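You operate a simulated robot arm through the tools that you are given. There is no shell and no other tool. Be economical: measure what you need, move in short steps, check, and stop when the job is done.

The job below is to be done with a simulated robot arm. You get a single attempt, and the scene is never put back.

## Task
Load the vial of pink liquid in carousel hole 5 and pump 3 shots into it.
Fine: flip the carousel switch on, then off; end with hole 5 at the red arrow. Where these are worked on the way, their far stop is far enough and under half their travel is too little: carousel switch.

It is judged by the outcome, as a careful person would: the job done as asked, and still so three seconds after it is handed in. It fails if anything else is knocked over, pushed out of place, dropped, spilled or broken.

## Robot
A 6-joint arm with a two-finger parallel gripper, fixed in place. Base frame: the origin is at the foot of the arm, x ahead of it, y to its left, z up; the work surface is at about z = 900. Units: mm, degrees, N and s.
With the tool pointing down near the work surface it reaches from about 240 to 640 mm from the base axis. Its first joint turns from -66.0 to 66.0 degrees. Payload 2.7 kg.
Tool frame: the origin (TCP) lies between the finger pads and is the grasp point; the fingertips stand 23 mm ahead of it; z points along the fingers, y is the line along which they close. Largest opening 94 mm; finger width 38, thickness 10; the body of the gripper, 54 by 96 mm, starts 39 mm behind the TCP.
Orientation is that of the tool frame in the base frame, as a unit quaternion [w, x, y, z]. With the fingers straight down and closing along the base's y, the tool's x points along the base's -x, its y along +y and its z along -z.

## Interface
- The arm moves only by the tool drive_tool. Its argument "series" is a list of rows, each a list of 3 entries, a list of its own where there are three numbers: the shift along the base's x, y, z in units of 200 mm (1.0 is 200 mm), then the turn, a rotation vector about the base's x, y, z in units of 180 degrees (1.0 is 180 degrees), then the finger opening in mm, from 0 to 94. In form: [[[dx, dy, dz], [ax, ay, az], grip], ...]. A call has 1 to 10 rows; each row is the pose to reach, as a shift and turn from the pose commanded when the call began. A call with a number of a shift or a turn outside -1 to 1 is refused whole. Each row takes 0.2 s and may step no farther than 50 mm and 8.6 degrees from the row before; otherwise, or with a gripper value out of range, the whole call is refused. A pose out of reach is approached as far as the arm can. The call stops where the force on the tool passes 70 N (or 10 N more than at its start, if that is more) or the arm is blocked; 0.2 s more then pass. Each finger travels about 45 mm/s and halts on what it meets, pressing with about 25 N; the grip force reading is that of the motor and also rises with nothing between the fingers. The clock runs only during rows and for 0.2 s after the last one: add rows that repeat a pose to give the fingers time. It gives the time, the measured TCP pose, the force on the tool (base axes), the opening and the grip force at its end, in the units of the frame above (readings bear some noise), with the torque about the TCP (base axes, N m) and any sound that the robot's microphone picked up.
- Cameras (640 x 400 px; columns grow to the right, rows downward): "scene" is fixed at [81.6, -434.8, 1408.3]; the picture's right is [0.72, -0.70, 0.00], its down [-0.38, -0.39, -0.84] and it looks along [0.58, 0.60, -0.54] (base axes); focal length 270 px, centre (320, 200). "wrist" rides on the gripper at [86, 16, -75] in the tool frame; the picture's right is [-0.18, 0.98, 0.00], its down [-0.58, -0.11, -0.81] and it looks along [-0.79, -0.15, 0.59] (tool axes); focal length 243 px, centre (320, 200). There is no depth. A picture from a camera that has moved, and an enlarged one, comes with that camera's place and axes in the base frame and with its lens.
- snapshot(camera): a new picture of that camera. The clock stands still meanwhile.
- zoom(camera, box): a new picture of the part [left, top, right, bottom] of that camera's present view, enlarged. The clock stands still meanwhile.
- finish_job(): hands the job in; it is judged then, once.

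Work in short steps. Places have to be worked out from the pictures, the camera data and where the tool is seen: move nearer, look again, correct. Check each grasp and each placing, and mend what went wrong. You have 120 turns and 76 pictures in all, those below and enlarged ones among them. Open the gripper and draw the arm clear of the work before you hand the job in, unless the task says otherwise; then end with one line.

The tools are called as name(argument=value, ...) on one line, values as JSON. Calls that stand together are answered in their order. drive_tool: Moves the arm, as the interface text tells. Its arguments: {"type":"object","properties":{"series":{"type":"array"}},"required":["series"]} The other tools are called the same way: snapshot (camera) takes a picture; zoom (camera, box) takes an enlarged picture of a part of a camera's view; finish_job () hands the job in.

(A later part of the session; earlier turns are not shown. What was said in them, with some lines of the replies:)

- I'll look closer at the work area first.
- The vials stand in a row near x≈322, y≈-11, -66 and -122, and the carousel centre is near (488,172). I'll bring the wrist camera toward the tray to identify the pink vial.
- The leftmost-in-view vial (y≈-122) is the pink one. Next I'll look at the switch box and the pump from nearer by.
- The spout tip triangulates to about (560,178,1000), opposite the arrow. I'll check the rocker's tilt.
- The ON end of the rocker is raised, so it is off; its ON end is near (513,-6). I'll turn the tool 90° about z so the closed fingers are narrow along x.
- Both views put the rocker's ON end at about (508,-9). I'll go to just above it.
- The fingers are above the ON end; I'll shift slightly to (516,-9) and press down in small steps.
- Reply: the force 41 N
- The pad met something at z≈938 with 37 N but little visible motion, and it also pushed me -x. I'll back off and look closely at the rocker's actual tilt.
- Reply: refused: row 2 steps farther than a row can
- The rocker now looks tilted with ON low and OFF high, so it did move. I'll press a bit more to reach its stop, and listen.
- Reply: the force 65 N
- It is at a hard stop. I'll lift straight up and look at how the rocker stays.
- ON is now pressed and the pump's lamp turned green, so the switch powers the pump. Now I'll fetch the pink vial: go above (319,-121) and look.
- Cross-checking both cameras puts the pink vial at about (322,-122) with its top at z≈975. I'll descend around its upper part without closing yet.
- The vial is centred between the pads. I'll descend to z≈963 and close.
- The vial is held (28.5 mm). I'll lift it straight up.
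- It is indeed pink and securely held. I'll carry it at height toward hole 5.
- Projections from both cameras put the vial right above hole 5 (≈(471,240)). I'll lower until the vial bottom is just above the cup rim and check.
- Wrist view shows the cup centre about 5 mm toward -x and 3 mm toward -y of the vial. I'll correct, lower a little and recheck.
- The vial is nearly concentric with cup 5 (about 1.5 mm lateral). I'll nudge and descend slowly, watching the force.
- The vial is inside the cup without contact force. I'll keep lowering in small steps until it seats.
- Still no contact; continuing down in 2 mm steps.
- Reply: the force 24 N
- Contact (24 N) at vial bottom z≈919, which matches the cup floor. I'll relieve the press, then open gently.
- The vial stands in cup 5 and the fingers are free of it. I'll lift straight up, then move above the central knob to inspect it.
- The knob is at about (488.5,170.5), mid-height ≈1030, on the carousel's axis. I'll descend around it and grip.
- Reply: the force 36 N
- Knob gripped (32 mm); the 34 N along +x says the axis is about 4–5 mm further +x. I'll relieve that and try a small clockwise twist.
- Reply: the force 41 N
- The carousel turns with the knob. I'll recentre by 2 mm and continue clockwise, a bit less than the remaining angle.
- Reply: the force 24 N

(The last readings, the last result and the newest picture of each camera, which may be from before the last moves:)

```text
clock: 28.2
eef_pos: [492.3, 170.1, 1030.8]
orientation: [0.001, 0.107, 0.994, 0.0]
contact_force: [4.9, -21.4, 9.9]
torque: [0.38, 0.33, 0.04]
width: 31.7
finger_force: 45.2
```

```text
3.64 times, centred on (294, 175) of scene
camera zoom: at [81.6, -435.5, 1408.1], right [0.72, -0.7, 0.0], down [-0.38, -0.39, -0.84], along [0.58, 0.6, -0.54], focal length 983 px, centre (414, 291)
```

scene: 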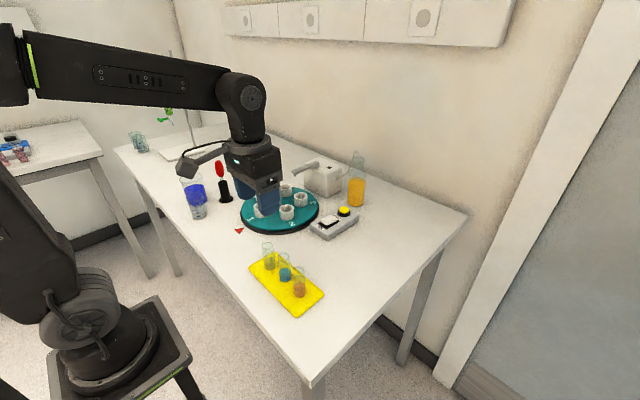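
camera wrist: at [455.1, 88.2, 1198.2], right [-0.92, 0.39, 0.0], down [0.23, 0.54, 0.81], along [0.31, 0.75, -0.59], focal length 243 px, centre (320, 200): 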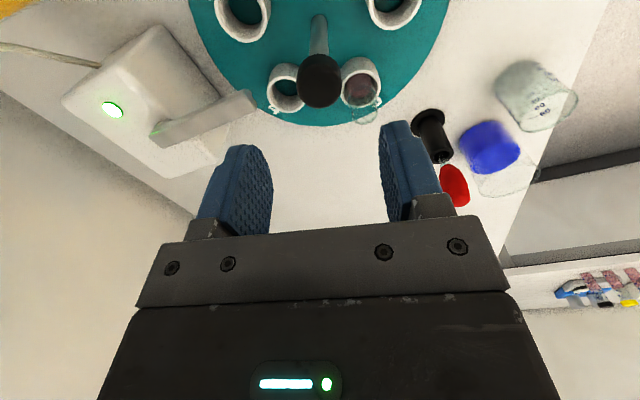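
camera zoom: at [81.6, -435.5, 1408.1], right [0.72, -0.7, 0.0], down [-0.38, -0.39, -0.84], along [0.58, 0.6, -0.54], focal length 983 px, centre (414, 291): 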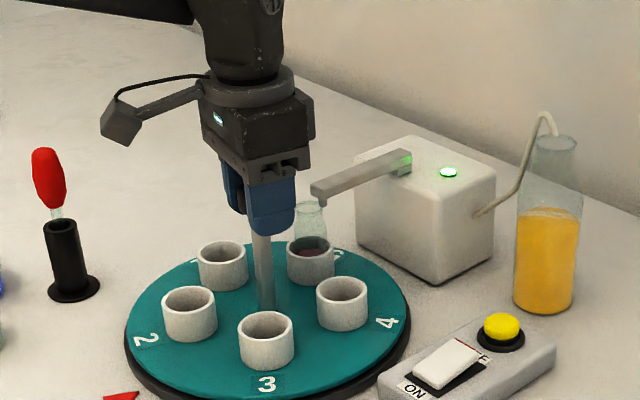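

It has turned 90°, so hole 5 is some 10–15° short of the spout. I'll zoom to check nozzle vs. vial-mouth height before the last bit.

zoom(camera="scene", box=[280, 145, 328, 195])

snapshot(camera="wrist")

```text
8.00 times, centred on (304, 170) of scene
camera zoom: at [81.6, -435.5, 1408.1], right [0.72, -0.7, 0.0], down [-0.38, -0.39, -0.84], along [0.58, 0.6, -0.54], focal length 2163 px, centre (448, 440)
```

zoom: 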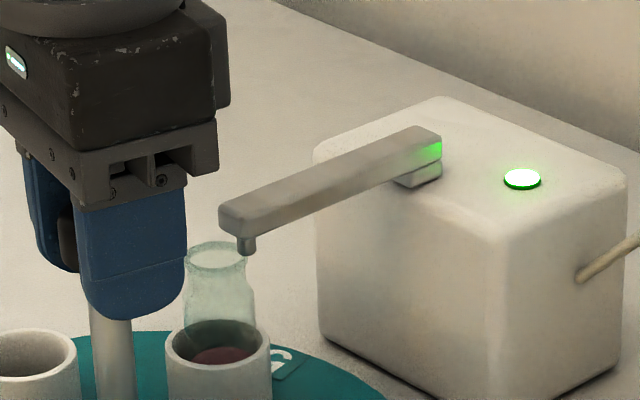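

```text
32 pictures are left
camera wrist: at [410.6, 204.3, 1103.6], right [0.39, 0.92, 0.0], down [0.54, -0.23, 0.81], along [0.74, -0.31, -0.59], focal length 243 px, centre (320, 200)
```

wrist: 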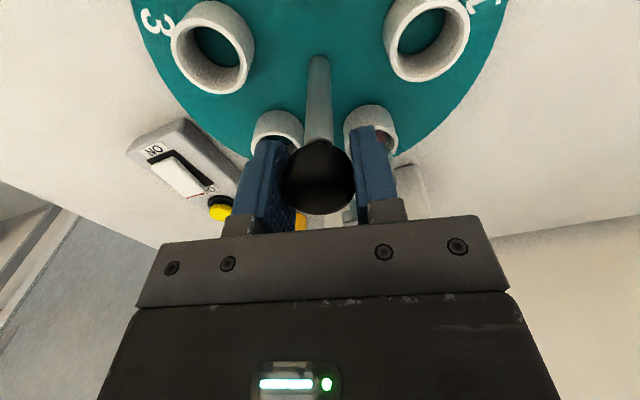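

The nozzle sits a few mm above the mouth plane and the vial needs ≈13° more clockwise. I'll do that in two slow steps.

drive_tool(series=[[[0, 0.005, 0], [0, 0, -0.025], 20], [[0, 0.01, 0], [0, 0, -0.045], 20], [[0, 0.01, 0], [0, 0, -0.06], 20], [[0, 0.01, 0], [0, 0, -0.07], 20], [[0, 0.01, 0], [0, 0, -0.07], 20]])

zoom(camera="scene", box=[280, 145, 328, 195])

```text
clock: 29.4
eef_pos: [491.8, 168.5, 1029.3]
orientation: [0.001, 0.215, 0.977, -0.002]
contact_force: [-1.9, -32.0, 0.7]
torque: [0.04, 0.06, 0.0]
width: 31.7
finger_force: 44.8
```

```text
8.00 times, centred on (304, 170) of scene
camera zoom: at [81.5, -435.8, 1408.0], right [0.72, -0.7, 0.0], down [-0.38, -0.39, -0.84], along [0.58, 0.6, -0.54], focal length 2163 px, centre (448, 440)
```

zoom: 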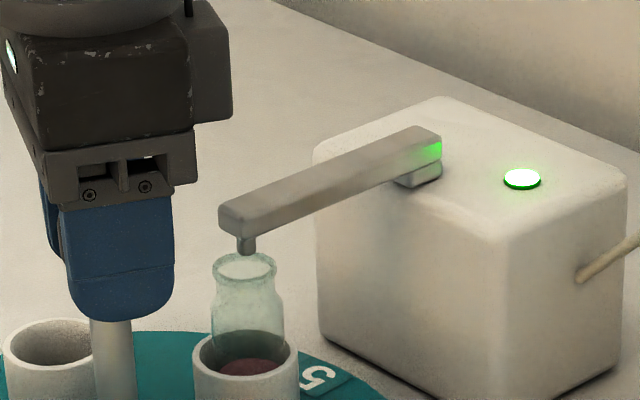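

The nozzle is now over the vial mouth's centre. I'll relieve the side load (shift -4 mm in y) and release the knob, then lift.

drive_tool(series=[[[0, -0.02, 0], [0, 0, 0], 20], [[0, -0.02, 0], [0, 0, 0], 40], [[0, -0.02, 0], [0, 0, 0], 60], [[0, -0.02, 0], [0, 0, 0], 60], [[0, -0.02, 0.2], [0, 0, 0], 60], [[0, -0.02, 0.4], [0, 0, 0], 60], [[-0.1, -0.1, 0.5], [0, 0, 0], 60]])

zoom(camera="scene", box=[280, 145, 328, 195])

zoom(camera="wrist", box=[120, 0, 520, 240])

```text
clock: 31.0
eef_pos: [471.5, 153.8, 1129.9]
orientation: [0.001, 0.214, 0.977, 0.0]
contact_force: [-0.1, -0.4, -0.3]
torque: [-0.03, 0.0, 0.01]
width: 60.0
finger_force: 0.1
```

```text
8.00 times, centred on (304, 170) of scene
camera zoom: at [81.6, -434.8, 1408.3], right [0.72, -0.7, 0.0], down [-0.38, -0.39, -0.84], along [0.58, 0.6, -0.54], focal length 2163 px, centre (448, 440)
```

zoom: 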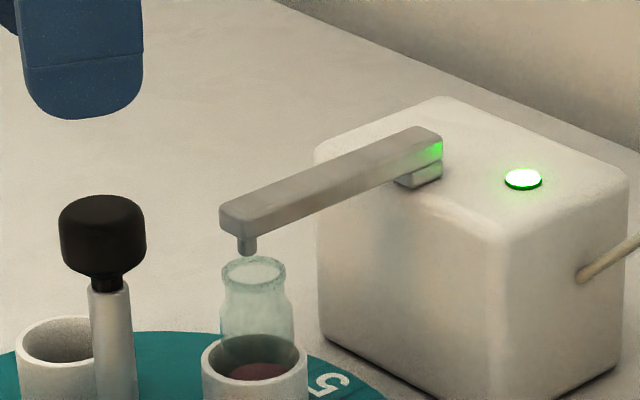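

```text
1.60 times, centred on (320, 120) of wrist
camera zoom: at [399.4, 206.0, 1202.7], right [0.58, 0.82, 0.0], down [0.48, -0.34, 0.81], along [0.66, -0.47, -0.59], focal length 388 px, centre (320, 328)
```

zoom: 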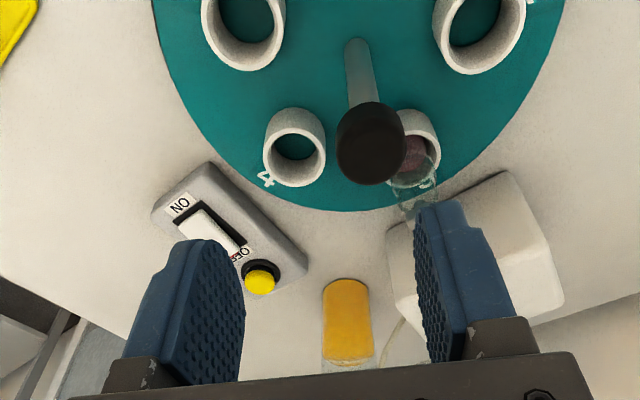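

The carousel settled slightly further; the mouth still encloses the nozzle in this view. I'll rotate the tool back to yaw 90 and check alignment from the -y side with the wrist camera.

drive_tool(series=[[[0.04, -0.04, 0], [0, 0, 0.046], 80], [[0.08, -0.08, 0], [0, 0, 0.092], 94], [[0.12, -0.12, 0], [0, 0, 0.138], 94], [[0.16, -0.16, 0], [0, 0, 0.184], 94], [[0.2, -0.2, 0], [0, 0, 0.23], 94], [[0.24, -0.24, 0], [0, 0, 0.276], 94], [[0.28, -0.28, 0], [0, 0, 0.322], 94], [[0.32, -0.32, 0], [0, 0, 0.368], 94], [[0.36, -0.36, 0], [0, 0, 0.414], 94], [[0.4, -0.4, 0], [0, 0, 0.46], 94]])

drive_tool(series=[[[0.01, -0.02, 0], [0, 0, 0.046], 94], [[0.03, -0.04, 0], [0, 0, 0.092], 94], [[0.04, -0.06, 0], [0, 0, 0.138], 94], [[0.05, -0.08, 0], [0, 0, 0.177], 94]])

snapshot(camera="wrist")

```text
clock: 33.2
eef_pos: [552.1, 73.7, 1129.4]
orientation: [0.001, -0.486, 0.874, 0.001]
contact_force: [-0.1, -0.5, -1.2]
torque: [0.0, -0.01, 0.0]
width: 94.2
finger_force: 0.0
```

```text
clock: 34.2
eef_pos: [560.0, 55.5, 1130.0]
orientation: [-0.001, 0.708, -0.706, -0.001]
contact_force: [-0.1, 0.2, -0.9]
torque: [0.02, -0.01, 0.04]
width: 94.0
finger_force: 0.1
```

```text
28 pictures are left
camera wrist: at [545.2, -29.8, 1203.2], right [-0.98, 0.18, 0.0], down [0.11, 0.58, 0.81], along [0.15, 0.79, -0.59], focal length 243 px, centre (320, 200)
```

wrist: 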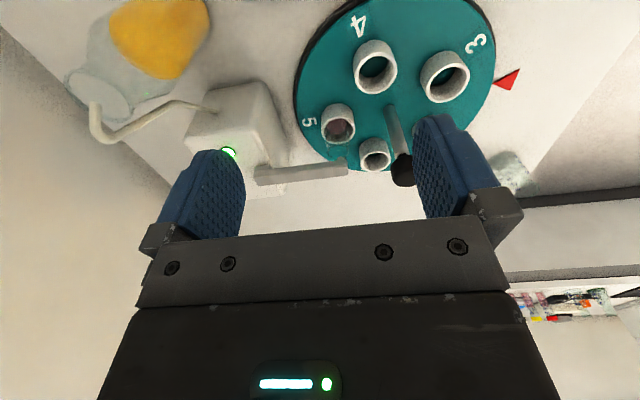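

zoom(camera="wrist", box=[280, 90, 400, 190])

```text
4.00 times, centred on (340, 140) of wrist
camera zoom: at [545.2, -29.8, 1203.2], right [-0.98, 0.18, 0.0], down [0.11, 0.58, 0.81], along [0.15, 0.79, -0.59], focal length 970 px, centre (240, 440)
```

zoom: 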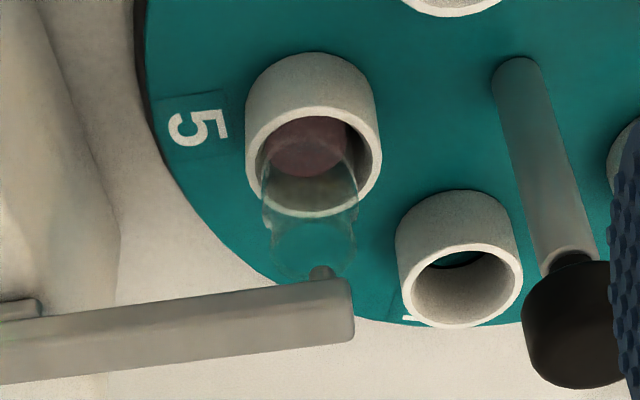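

The nozzle is within ~3 mm of the mouth's centre from both views, well inside it. Now I'll close the fingers and go above the yellow button at (592,-14).

drive_tool(series=[[[0.04, -0.09, -0.1], [0, 0, 0], 60], [[0.08, -0.18, -0.2], [0, 0, 0], 30], [[0.12, -0.27, -0.35], [0, 0, 0], 0], [[0.16, -0.347, -0.5], [0, 0, 0], 0], [[0.16, -0.347, -0.68], [0, 0, 0], 0], [[0.16, -0.347, -0.75], [0, 0, 0], 0]])

zoom(camera="scene", box=[290, 150, 386, 230])

zoom(camera="wrist", box=[220, 0, 440, 180])

```text
clock: 35.6
eef_pos: [594.4, -12.8, 978.8]
orientation: [0.0, -0.707, 0.707, 0.002]
contact_force: [-0.2, -0.9, 0.0]
torque: [0.0, 0.0, 0.0]
width: 0.0
finger_force: 25.4
```

```text
5.00 times, centred on (338, 190) of scene
camera zoom: at [81.6, -434.8, 1408.3], right [0.72, -0.7, 0.0], down [-0.38, -0.39, -0.84], along [0.58, 0.6, -0.54], focal length 1352 px, centre (230, 250)
```

zoom: 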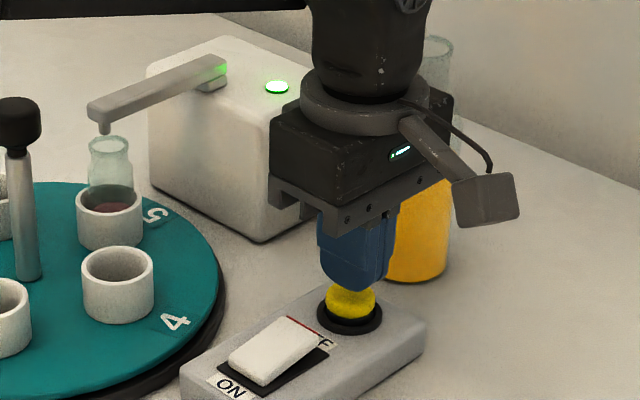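

```text
2.22 times, centred on (330, 90) of wrist
camera zoom: at [577.6, -98.4, 1051.9], right [-0.98, 0.18, 0.0], down [0.11, 0.58, 0.81], along [0.15, 0.79, -0.59], focal length 539 px, centre (298, 444)
```

zoom: 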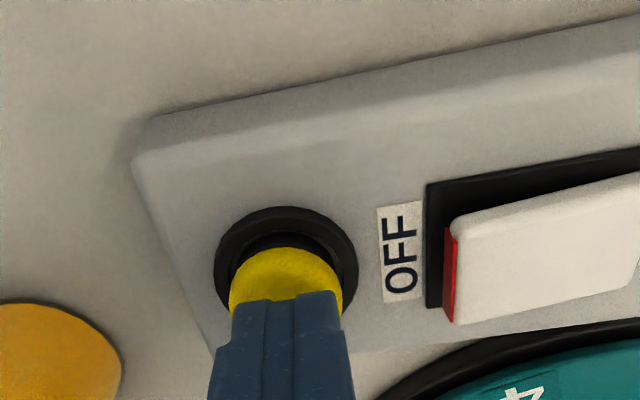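

Centred on the button. I'll press down in small steps.

drive_tool(series=[[[-0.004, 0, -0.03], [0, 0, 0], 0], [[-0.004, 0, -0.05], [0, 0, 0], 0], [[-0.004, 0, -0.07], [0, 0, 0], 0], [[-0.004, 0, -0.09], [0, 0, 0], 0]])

zoom(camera="scene", box=[290, 150, 386, 230])

```text
clock: 36.6
eef_pos: [592.2, -13.4, 961.9]
orientation: [0.0, -0.707, 0.707, 0.0]
contact_force: [1.7, 1.5, 2.9]
torque: [-0.03, -0.04, -0.01]
width: 0.0
finger_force: 24.7
heard: click
```

```text
5.00 times, centred on (338, 190) of scene
camera zoom: at [81.6, -434.8, 1408.3], right [0.72, -0.7, 0.0], down [-0.38, -0.39, -0.84], along [0.58, 0.6, -0.54], focal length 1352 px, centre (230, 250)
```

zoom: 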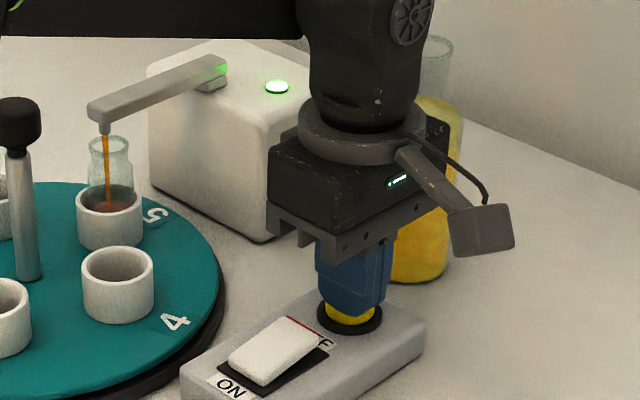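

A click and a stream into the vial: one shot started. I'll lift off the button and let the shot finish.

drive_tool(series=[[[0, 0, 0.05], [0, 0, 0], 0], [[0, 0, 0.08], [0, 0, 0], 0], [[0, 0, 0.08], [0, 0, 0], 0], [[0, 0, 0.08], [0, 0, 0], 0], [[0, 0, 0.08], [0, 0, 0], 0], [[0, 0, 0.08], [0, 0, 0], 0]])

zoom(camera="scene", box=[290, 150, 386, 230])

```text
clock: 38.0
eef_pos: [592.7, -13.6, 977.4]
orientation: [0.0, -0.707, 0.707, 0.001]
contact_force: [-0.3, 0.6, 0.7]
torque: [-0.01, 0.01, 0.01]
width: 0.0
finger_force: 25.1
```

```text
5.00 times, centred on (338, 190) of scene
camera zoom: at [81.6, -434.8, 1408.3], right [0.72, -0.7, 0.0], down [-0.38, -0.39, -0.84], along [0.58, 0.6, -0.54], focal length 1352 px, centre (230, 250)
```

zoom: 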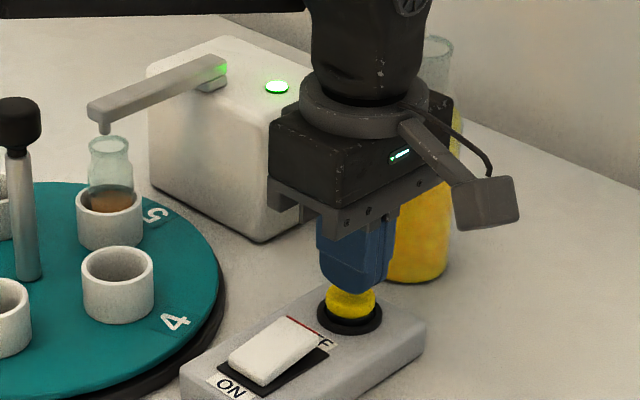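

Shot one is done, and the level rose with no spill. Second press and release, then wait.

drive_tool(series=[[[0, 0, -0.03], [0, 0, 0], 0], [[0, 0, -0.055], [0, 0, 0], 0], [[0, 0, -0.08], [0, 0, 0], 0], [[0, 0, -0.08], [0, 0, 0], 0], [[0, 0, -0.03], [0, 0, 0], 0], [[0, 0, 0], [0, 0, 0], 0], [[0, 0, 0], [0, 0, 0], 0], [[0, 0, 0], [0, 0, 0], 0], [[0, 0, 0], [0, 0, 0], 0], [[0, 0, 0], [0, 0, 0], 0]])

zoom(camera="scene", box=[290, 150, 386, 230])

```text
clock: 40.2
eef_pos: [593.0, -12.7, 978.0]
orientation: [0.0, -0.707, 0.707, 0.001]
contact_force: [0.6, -0.2, 0.2]
torque: [0.0, 0.0, 0.01]
width: 0.0
finger_force: 24.9
heard: click
```

```text
5.00 times, centred on (338, 190) of scene
camera zoom: at [81.6, -434.8, 1408.3], right [0.72, -0.7, 0.0], down [-0.38, -0.39, -0.84], along [0.58, 0.6, -0.54], focal length 1352 px, centre (230, 250)
```

zoom: 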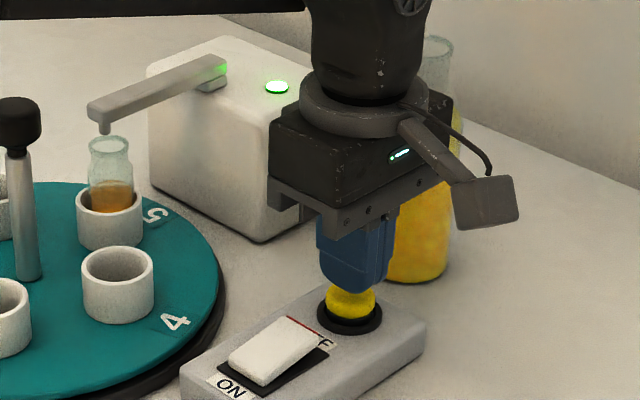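

One click, and the level rose again. Third press.

drive_tool(series=[[[0, 0, -0.03], [0, 0, 0], 0], [[0, 0, -0.055], [0, 0, 0], 0], [[0, 0, -0.08], [0, 0, 0], 0], [[0, 0, -0.08], [0, 0, 0], 0], [[0, 0, -0.03], [0, 0, 0], 0], [[0, 0, 0], [0, 0, 0], 0], [[0, 0, 0], [0, 0, 0], 0], [[0, 0, 0], [0, 0, 0], 0], [[0, 0, 0], [0, 0, 0], 0], [[0, 0, 0.1], [0, 0, 0], 0]])

zoom(camera="scene", box=[290, 150, 386, 230])

```text
clock: 42.4
eef_pos: [591.2, -10.8, 996.8]
orientation: [0.0, 0.707, -0.707, -0.002]
contact_force: [0.0, 0.8, 1.1]
torque: [-0.01, -0.01, 0.01]
width: 0.0
finger_force: 24.8
heard: click
```

```text
5.00 times, centred on (338, 190) of scene
camera zoom: at [81.6, -434.8, 1408.3], right [0.72, -0.7, 0.0], down [-0.38, -0.39, -0.84], along [0.58, 0.6, -0.54], focal length 1352 px, centre (230, 250)
```

zoom: 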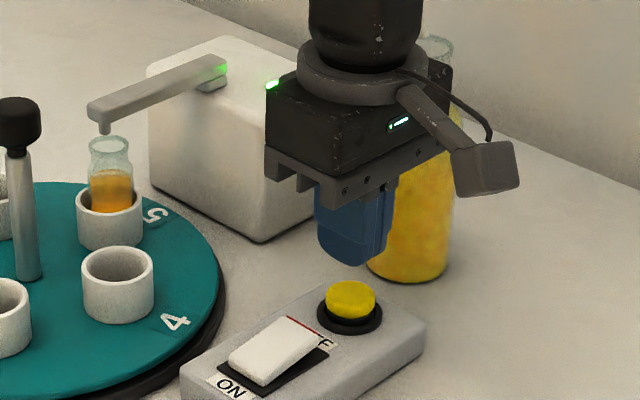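

Three shots are in. Now the rocker's raised OFF end: go above (547,-10) and press in steps.

drive_tool(series=[[[-0.22, 0.004, 0], [0, 0, 0], 0], [[-0.22, 0.004, -0.08], [0, 0, 0], 0], [[-0.22, 0.004, -0.13], [0, 0, 0], 0], [[-0.22, 0.004, -0.16], [0, 0, 0], 0], [[-0.22, 0.004, -0.185], [0, 0, 0], 0], [[-0.22, 0.004, -0.205], [0, 0, 0], 0], [[-0.22, 0.004, -0.215], [0, 0, 0], 0]])

zoom(camera="scene", box=[290, 150, 386, 240])

```text
clock: 44.0
eef_pos: [549.5, -10.3, 961.5]
orientation: [0.002, -0.707, 0.707, 0.0]
contact_force: [-22.5, 3.1, 42.7]
torque: [0.13, 0.89, 0.03]
width: 0.0
finger_force: 25.0
```

```text
4.44 times, centred on (338, 195) of scene
camera zoom: at [80.3, -434.7, 1408.5], right [0.72, -0.7, 0.0], down [-0.38, -0.39, -0.84], along [0.58, 0.6, -0.54], focal length 1202 px, centre (240, 222)
```

zoom: 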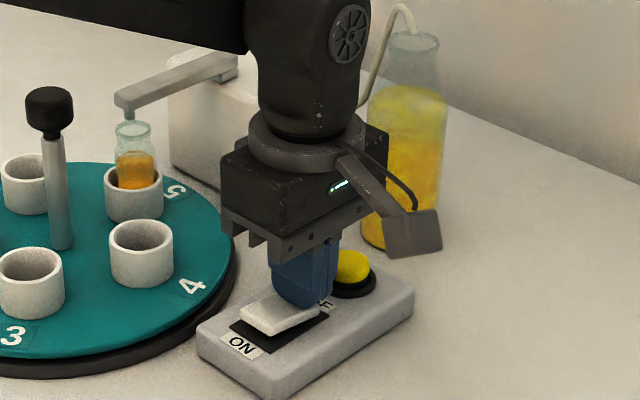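

The lamp is out and the ON end is raised again: switched off. I'll lift off and go above the knob for turning hole 5 to the arrow.

drive_tool(series=[[[0, 0, 0.1], [0, 0, 0], 0], [[0, 0, 0.33], [0, 0, 0], 0], [[0, 0, 0.56], [0, 0, 0], 10], [[0, 0, 0.79], [0, 0, 0], 30], [[-0.06, 0.2, 0.85], [0, 0, 0], 50], [[-0.12, 0.4, 0.85], [0, 0, 0], 50], [[-0.18, 0.6, 0.85], [0, 0, 0], 50], [[-0.24, 0.8, 0.85], [0, 0, 0], 50], [[-0.279, 0.906, 0.85], [0, 0, 0], 50]])

zoom(camera="scene", box=[230, 130, 374, 240])

```text
clock: 46.0
eef_pos: [492.7, 172.0, 1128.7]
orientation: [0.001, -0.706, 0.708, 0.002]
contact_force: [-0.6, -0.1, -0.5]
torque: [0.0, -0.01, 0.03]
width: 50.1
finger_force: 0.1
```

```text
3.64 times, centred on (302, 185) of scene
camera zoom: at [81.6, -434.8, 1408.3], right [0.72, -0.7, 0.0], down [-0.38, -0.39, -0.84], along [0.58, 0.6, -0.54], focal length 983 px, centre (386, 254)
```

zoom: 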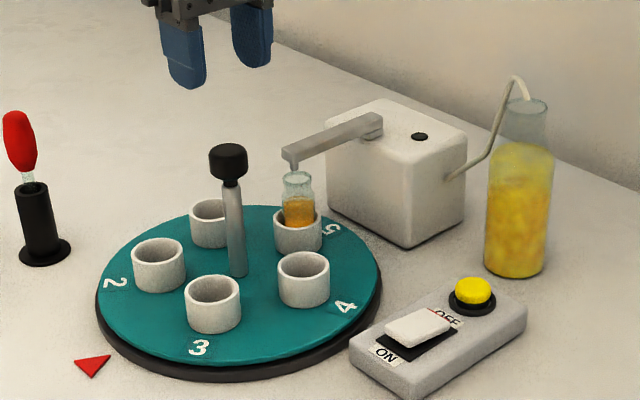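

Switch reads off and the lamp is dark. I'll descend and grip the knob.

drive_tool(series=[[[-0.004, -0.004, -0.2], [0, 0, 0], 50], [[-0.004, -0.004, -0.4], [0, 0, 0], 50], [[-0.004, -0.004, -0.49], [0, 0, 0], 50], [[-0.004, -0.004, -0.49], [0, 0, 0], 30], [[-0.004, -0.004, -0.49], [0, 0, 0], 20], [[-0.004, -0.004, -0.49], [0, 0, 0], 20]])

```text
clock: 47.4
eef_pos: [490.3, 168.6, 1028.9]
orientation: [0.002, 0.707, -0.707, -0.003]
contact_force: [-16.2, -2.9, -1.2]
torque: [0.32, -0.67, -0.01]
width: 31.5
finger_force: 45.2
```

Gripped with a small side load; I'll relieve it and turn clockwise in two calls.

drive_tool(series=[[[-0.01, 0, 0], [0, 0, -0.02], 20], [[-0.01, 0, 0], [0, 0, -0.055], 20], [[-0.01, 0, 0], [0, 0, -0.09], 20], [[-0.01, 0, 0], [0, 0, -0.13], 20], [[-0.01, 0, 0], [0, 0, -0.17], 20], [[-0.01, 0, 0], [0, 0, -0.21], 20], [[-0.01, 0, 0], [0, 0, -0.25], 20], [[-0.01, 0, 0], [0, 0, -0.28], 20]])

zoom(camera="scene", box=[230, 130, 374, 240])

```text
clock: 49.2
eef_pos: [490.5, 170.4, 1029.1]
orientation: [0.003, -0.339, 0.941, 0.002]
contact_force: [-14.1, 14.1, 28.6]
torque: [-0.33, 0.33, 0.03]
width: 31.3
finger_force: 46.0
```

```text
3.64 times, centred on (302, 185) of scene
camera zoom: at [80.8, -434.6, 1408.5], right [0.72, -0.7, 0.0], down [-0.38, -0.39, -0.84], along [0.58, 0.6, -0.54], focal length 983 px, centre (386, 254)
```

zoom: 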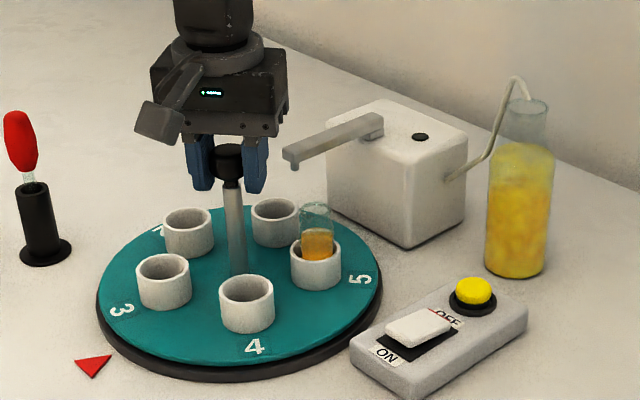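

Turning well. I'll continue clockwise 65° more, easing up 2 mm to relieve vertical load.

drive_tool(series=[[[-0.005, 0.005, 0.012], [0, 0, -0.04], 20], [[-0.005, 0.005, 0.012], [0, 0, -0.08], 20], [[-0.005, 0.005, 0.012], [0, 0, -0.12], 20], [[-0.005, 0.005, 0.012], [0, 0, -0.16], 20], [[-0.005, 0.005, 0.012], [0, 0, -0.2], 20], [[-0.005, 0.005, 0.012], [0, 0, -0.24], 20], [[-0.005, 0.005, 0.012], [0, 0, -0.28], 20], [[-0.005, 0.005, 0.012], [0, 0, -0.32], 20], [[-0.005, 0.005, 0.012], [0, 0, -0.36], 20], [[-0.005, 0.005, 0.012], [0, 0, -0.36], 20]])

zoom(camera="scene", box=[230, 130, 374, 240])

```text
clock: 51.4
eef_pos: [489.9, 169.9, 1028.1]
orientation: [0.0, 0.219, 0.976, -0.001]
contact_force: [-1.1, 8.9, -11.7]
torque: [0.14, -0.48, 0.8]
width: 31.3
finger_force: 44.9
```

```text
3.64 times, centred on (302, 185) of scene
camera zoom: at [81.8, -434.5, 1408.4], right [0.72, -0.7, 0.0], down [-0.38, -0.39, -0.84], along [0.58, 0.6, -0.54], focal length 983 px, centre (386, 254)
```

zoom: 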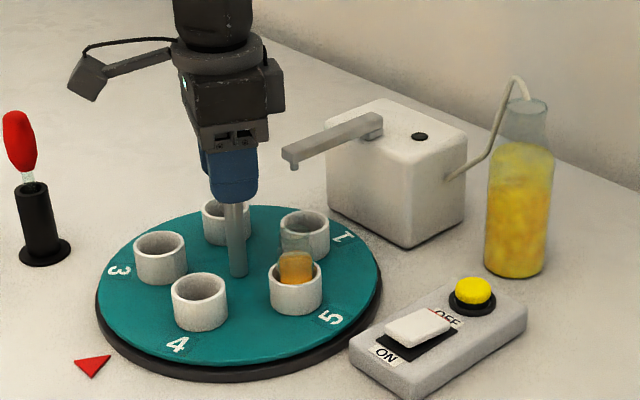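

Hole 5 only reached about -70°, and the 0.8 N m torque shows the knob slipped at an end stop (about 180° from the start). So I'll turn the other way, counter-clockwise.

drive_tool(series=[[[0.003, 0, 0], [0, 0, 0.03], 20], [[0.003, 0, 0], [0, 0, 0.07], 20], [[0.003, 0, 0], [0, 0, 0.11], 20], [[0.003, 0, 0], [0, 0, 0.15], 20], [[0.003, 0, 0], [0, 0, 0.19], 20], [[0.003, 0, 0], [0, 0, 0.23], 20], [[0.003, 0, 0], [0, 0, 0.27], 20], [[0.003, 0, 0], [0, 0, 0.3], 20], [[0.003, 0, 0], [0, 0, 0.3], 20]])

zoom(camera="scene", box=[230, 130, 374, 240])

```text
clock: 53.4
eef_pos: [489.7, 171.2, 1027.6]
orientation: [0.0, -0.249, 0.968, 0.002]
contact_force: [-0.2, 11.6, -21.0]
torque: [-0.04, -0.94, -0.01]
width: 31.2
finger_force: 45.4
```

```text
3.64 times, centred on (302, 185) of scene
camera zoom: at [81.9, -434.4, 1408.5], right [0.72, -0.7, 0.0], down [-0.38, -0.39, -0.84], along [0.58, 0.6, -0.55], focal length 983 px, centre (386, 254)
```

zoom: 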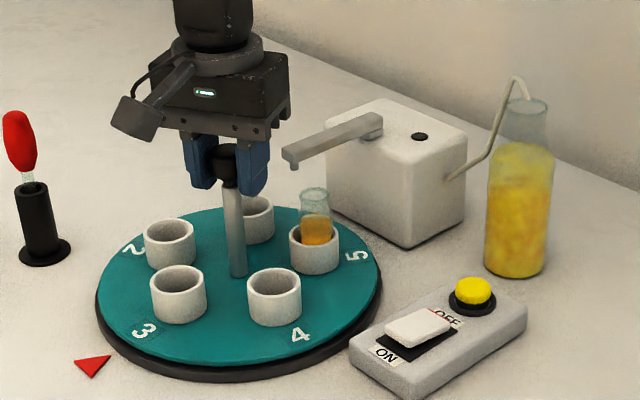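

It moves back freely this way. I'll continue counter-clockwise to about yaw 95°.

drive_tool(series=[[[0.0, 0.005, -0.01], [0, 0, 0.04], 20], [[0.0, 0.005, -0.01], [0, 0, 0.08], 20], [[0.0, 0.005, -0.01], [0, 0, 0.12], 20], [[0.0, 0.005, -0.01], [0, 0, 0.16], 20], [[0.0, 0.005, -0.01], [0, 0, 0.2], 20], [[0.0, 0.005, -0.01], [0, 0, 0.24], 20], [[0.0, 0.005, -0.01], [0, 0, 0.28], 20], [[0.0, 0.005, -0.01], [0, 0, 0.32], 20], [[0.0, 0.005, -0.01], [0, 0, 0.36], 20], [[0.0, 0.005, -0.01], [0, 0, 0.36], 20]])

zoom(camera="scene", box=[230, 130, 374, 240])

```text
clock: 55.6
eef_pos: [489.7, 169.0, 1027.8]
orientation: [0.0, 0.73, -0.684, -0.002]
contact_force: [-16.6, -11.0, 11.4]
torque: [-0.92, -0.65, 0.05]
width: 31.0
finger_force: 44.5
```

```text
3.64 times, centred on (302, 185) of scene
camera zoom: at [80.9, -435.2, 1408.3], right [0.72, -0.7, 0.0], down [-0.38, -0.39, -0.84], along [0.58, 0.6, -0.54], focal length 983 px, centre (386, 254)
```

zoom: 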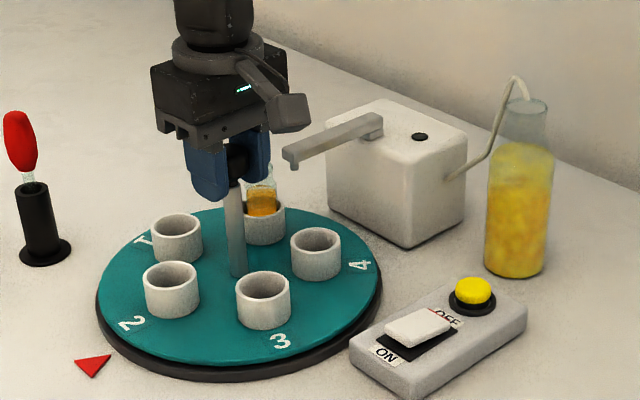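

Hole 5 is now near +33°. I'll keep turning past yaw 94° in case the wrist allows it.

drive_tool(series=[[[-0.008, -0.006, -0.005], [0, 0, 0.04], 20], [[-0.008, -0.006, -0.005], [0, 0, 0.08], 20], [[-0.008, -0.006, -0.005], [0, 0, 0.12], 20], [[-0.008, -0.006, -0.005], [0, 0, 0.16], 20], [[-0.008, -0.006, -0.005], [0, 0, 0.2], 20], [[-0.008, -0.006, -0.005], [0, 0, 0.2], 20]])

```text
clock: 57.0
eef_pos: [489.6, 170.3, 1027.6]
orientation: [-0.003, 0.905, -0.425, 0.003]
contact_force: [21.4, -1.1, 20.6]
torque: [-0.12, 0.66, 0.06]
width: 31.2
finger_force: 44.8
```

The wrist still turns (yaw 130°). Continuing.

drive_tool(series=[[[0.01, 0, 0.005], [0, 0, 0.04], 20], [[0.01, 0, 0.005], [0, 0, 0.08], 20], [[0.01, 0, 0.005], [0, 0, 0.12], 20], [[0.01, 0, 0.005], [0, 0, 0.16], 20], [[0.01, 0, 0.005], [0, 0, 0.2], 20], [[0.01, 0, 0.005], [0, 0, 0.24], 20], [[0.01, 0, 0.005], [0, 0, 0.28], 20], [[0.01, 0, 0.005], [0, 0, 0.28], 20]])

zoom(camera="scene", box=[230, 130, 374, 240])

```text
clock: 58.8
eef_pos: [489.5, 170.0, 1026.9]
orientation: [0.0, 1.0, 0.001, -0.003]
contact_force: [-12.1, -1.2, 18.6]
torque: [0.64, 1.02, 0.01]
width: 31.4
finger_force: 44.7
```

```text
3.64 times, centred on (302, 185) of scene
camera zoom: at [81.0, -435.0, 1408.3], right [0.72, -0.7, 0.0], down [-0.38, -0.39, -0.84], along [0.58, 0.6, -0.54], focal length 983 px, centre (386, 254)
```

zoom: 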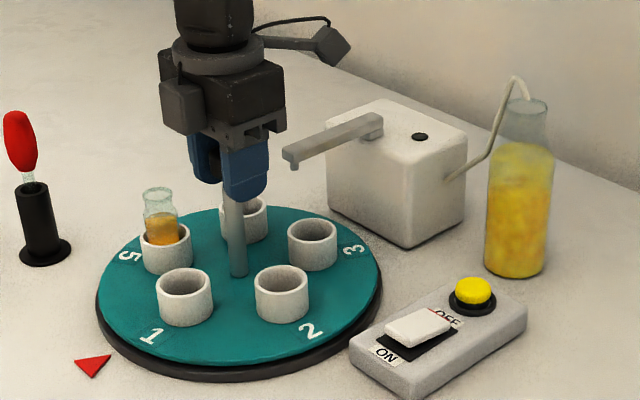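

Hole 5 is near +118°. Continuing another 50°.

drive_tool(series=[[[-0.004, 0, 0.004], [0, 0, 0.04], 20], [[-0.004, 0, 0.004], [0, 0, 0.08], 20], [[-0.004, 0, 0.004], [0, 0, 0.12], 20], [[-0.004, 0, 0.004], [0, 0, 0.16], 20], [[-0.004, 0, 0.004], [0, 0, 0.2], 20], [[-0.004, 0, 0.004], [0, 0, 0.24], 20], [[-0.004, 0, 0.004], [0, 0, 0.28], 20], [[-0.004, 0, 0.004], [0, 0, 0.28], 20]])

zoom(camera="scene", box=[230, 130, 374, 240])

```text
clock: 59.6
eef_pos: [489.5, 170.5, 1027.8]
orientation: [0.02, 0.986, 0.165, 0.007]
contact_force: [11.8, -9.2, -5.5]
torque: [0.92, 0.41, -0.01]
width: 32.1
finger_force: 44.7
out of reach, approached as far as the arm can: row 3, 4
stopped in row 4: the force on the tool passed its limit at 94 N (the readings are from after the stop); the commanded pose is now the measured one
```

```text
3.64 times, centred on (302, 185) of scene
camera zoom: at [82.0, -435.1, 1408.2], right [0.72, -0.7, 0.0], down [-0.38, -0.39, -0.84], along [0.58, 0.6, -0.54], focal length 983 px, centre (386, 254)
```

zoom: 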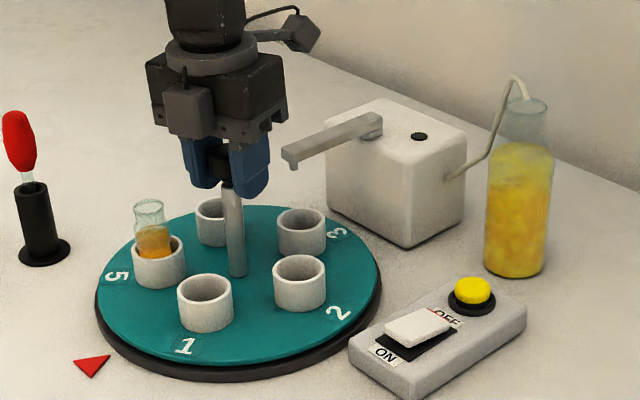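

The wrist limit is reached at yaw ≈199°; hole 5 is near 137°. I'll release the knob, lift, and check the carousel stays.

drive_tool(series=[[[0, 0, 0], [0, 0, 0], 40], [[0, 0, 0], [0, 0, 0], 56], [[0, 0, 0.1], [0, 0, -0.02], 56], [[0, 0, 0.3], [0, 0, -0.04], 56], [[0, 0, 0.42], [0, 0, -0.08], 56], [[0, 0, 0.42], [0, 0, -0.12], 56], [[0, 0, 0.42], [0, 0, -0.16], 56], [[0, 0, 0.42], [0, 0, -0.2], 56], [[0, 0, 0.42], [0, 0, -0.24], 56], [[0, 0, 0.42], [0, 0, -0.28], 56]])

zoom(camera="scene", box=[230, 130, 374, 240])

```text
clock: 61.8
eef_pos: [488.6, 171.7, 1111.0]
orientation: [0.02, 0.962, -0.271, -0.002]
contact_force: [0.4, 0.4, 0.1]
torque: [-0.02, -0.02, -0.02]
width: 56.1
finger_force: 0.0
```

```text
3.64 times, centred on (302, 185) of scene
camera zoom: at [81.6, -434.8, 1408.3], right [0.72, -0.7, 0.0], down [-0.38, -0.39, -0.84], along [0.58, 0.6, -0.54], focal length 983 px, centre (386, 254)
```

zoom: 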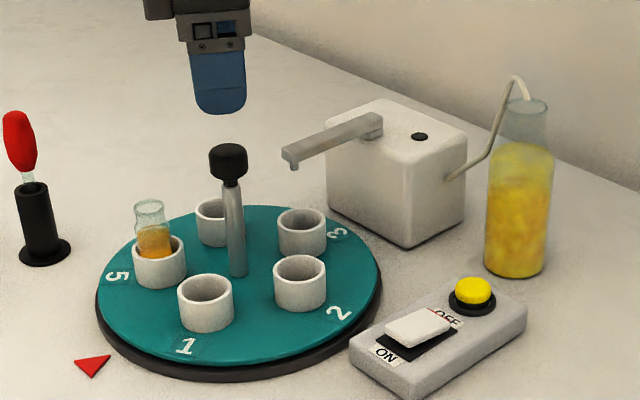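

The carousel stays put. I'll back the tool yaw off a little more, remove the ~2° tilt, and re-grip the knob.

drive_tool(series=[[[0.008, -0.006, 0], [0.006, -0.002, -0.04], 56], [[0.008, -0.006, 0], [0.012, -0.003, -0.08], 56], [[0.008, -0.006, 0], [0.012, -0.003, -0.11], 56], [[0.008, -0.006, -0.2], [0.012, -0.003, -0.11], 56], [[0.008, -0.006, -0.41], [0.012, -0.003, -0.11], 56], [[0.008, -0.006, -0.41], [0.012, -0.003, -0.11], 40], [[0.008, -0.006, -0.41], [0.012, -0.003, -0.11], 20], [[0.008, -0.006, -0.41], [0.012, -0.003, -0.11], 20]])

```text
clock: 63.6
eef_pos: [490.6, 170.2, 1030.2]
orientation: [0.004, 0.901, -0.433, -0.009]
contact_force: [-22.1, -25.3, 0.5]
torque: [0.73, -0.77, 0.04]
width: 31.8
finger_force: 44.9
```

Gripped. Relieving the side load and turning 38° counter-clockwise.

drive_tool(series=[[[-0.01, -0.012, 0], [0, 0, 0.03], 20], [[-0.01, -0.012, 0], [0, 0, 0.07], 20], [[-0.01, -0.012, 0], [0, 0, 0.11], 20], [[-0.01, -0.012, 0], [0, 0, 0.15], 20], [[-0.01, -0.012, 0], [0, 0, 0.19], 20], [[-0.01, -0.012, 0], [0, 0, 0.21], 20], [[-0.01, -0.012, 0], [0, 0, 0.21], 20]])

zoom(camera="scene", box=[230, 150, 342, 240])

```text
clock: 65.2
eef_pos: [488.9, 169.1, 1030.8]
orientation: [0.001, 0.993, -0.115, -0.003]
contact_force: [22.7, 10.7, -5.0]
torque: [0.64, 0.75, 0.02]
width: 31.2
finger_force: 45.2
```

```text
4.44 times, centred on (286, 195) of scene
camera zoom: at [82.4, -434.5, 1408.4], right [0.72, -0.7, 0.0], down [-0.38, -0.39, -0.84], along [0.58, 0.6, -0.55], focal length 1202 px, centre (471, 222)
```

zoom: 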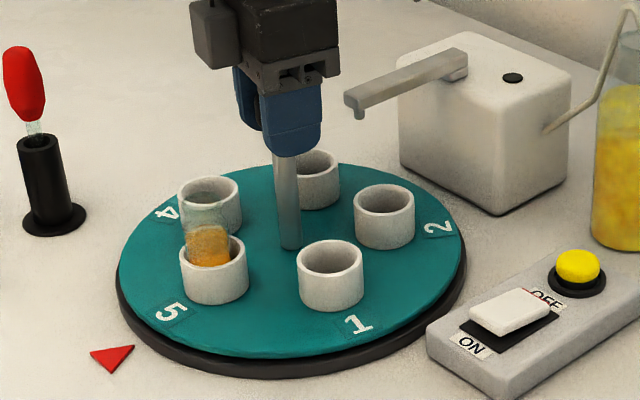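

Hole 5 is about 3° past the arrow line (compared with hole 1's starting place). I'll relieve the load, turn back ~3°, release and look.

drive_tool(series=[[[0.013, 0.006, 0], [0, 0, 0], 20], [[0.013, 0.006, 0], [0, 0, -0.017], 20], [[0.013, 0.006, 0], [0, 0, -0.017], 20]])

drive_tool(series=[[[0, 0, 0], [0, 0, 0], 36], [[0, 0, 0], [0, 0, 0], 56], [[0, 0, 0], [0, 0, 0], 56], [[0, 0, 0.2], [0, 0, 0], 56], [[0, 0, 0.4], [0, 0, 0], 56]])

zoom(camera="scene", box=[220, 140, 380, 240])

```text
clock: 66.0
eef_pos: [490.2, 170.5, 1029.6]
orientation: [0.003, 0.99, -0.143, -0.007]
contact_force: [-15.4, 1.7, 11.4]
torque: [0.55, -0.64, -0.02]
width: 31.2
finger_force: 44.6
```

```text
clock: 67.2
eef_pos: [490.3, 170.3, 1111.4]
orientation: [0.002, 0.99, -0.142, -0.006]
contact_force: [0.6, 0.5, 0.5]
torque: [0.01, 0.04, 0.02]
width: 56.0
finger_force: 0.1
```

```text
4.00 times, centred on (300, 190) of scene
camera zoom: at [81.6, -434.8, 1408.3], right [0.72, -0.7, 0.0], down [-0.38, -0.39, -0.84], along [0.58, 0.6, -0.54], focal length 1082 px, centre (400, 240)
```

zoom: 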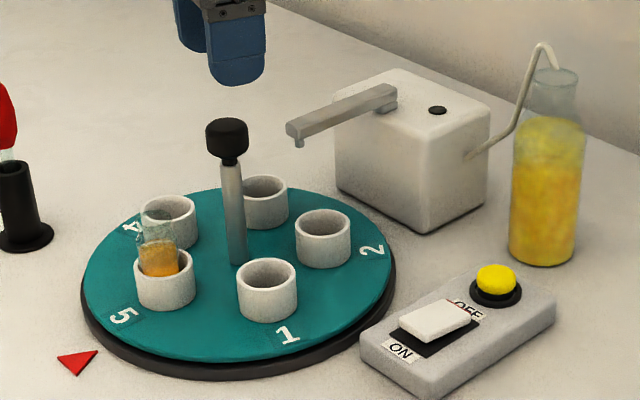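

The cups match the starting picture exactly, with hole 5 where hole 1 was, at the red arrow. I'll draw the arm up and away.

drive_tool(series=[[[0, 0, 0.2], [0, 0, 0], 60], [[0, 0, 0.4], [0, 0, 0], 60], [[-0.15, 0, 0.55], [0, 0, 0], 80], [[-0.3, 0, 0.7], [0, 0, 0], 80], [[-0.45, 0, 0.75], [0, 0, 0], 80]])

snapshot(camera="scene")

```text
clock: 68.4
eef_pos: [398.5, 169.3, 1258.9]
orientation: [0.002, 0.99, -0.143, -0.007]
contact_force: [0.0, 0.0, -0.4]
torque: [0.01, 0.0, 0.0]
width: 80.0
finger_force: 0.0
```

```text
9 pictures are left
```

scene: 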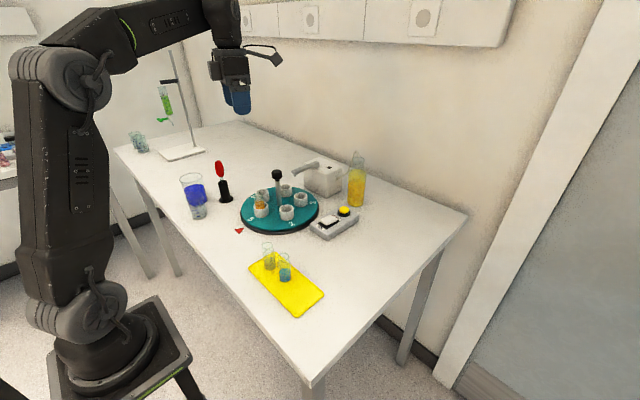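

Everything stands in place, the switch is off and the arm is clear, so I'm handing the job in.

finish_job()

```text
The job is handed in.
```

The pink vial is loaded in hole 5 with 3 shots pumped into it, the carousel switch was flipped on and then off, and hole 5 is at the red arrow.
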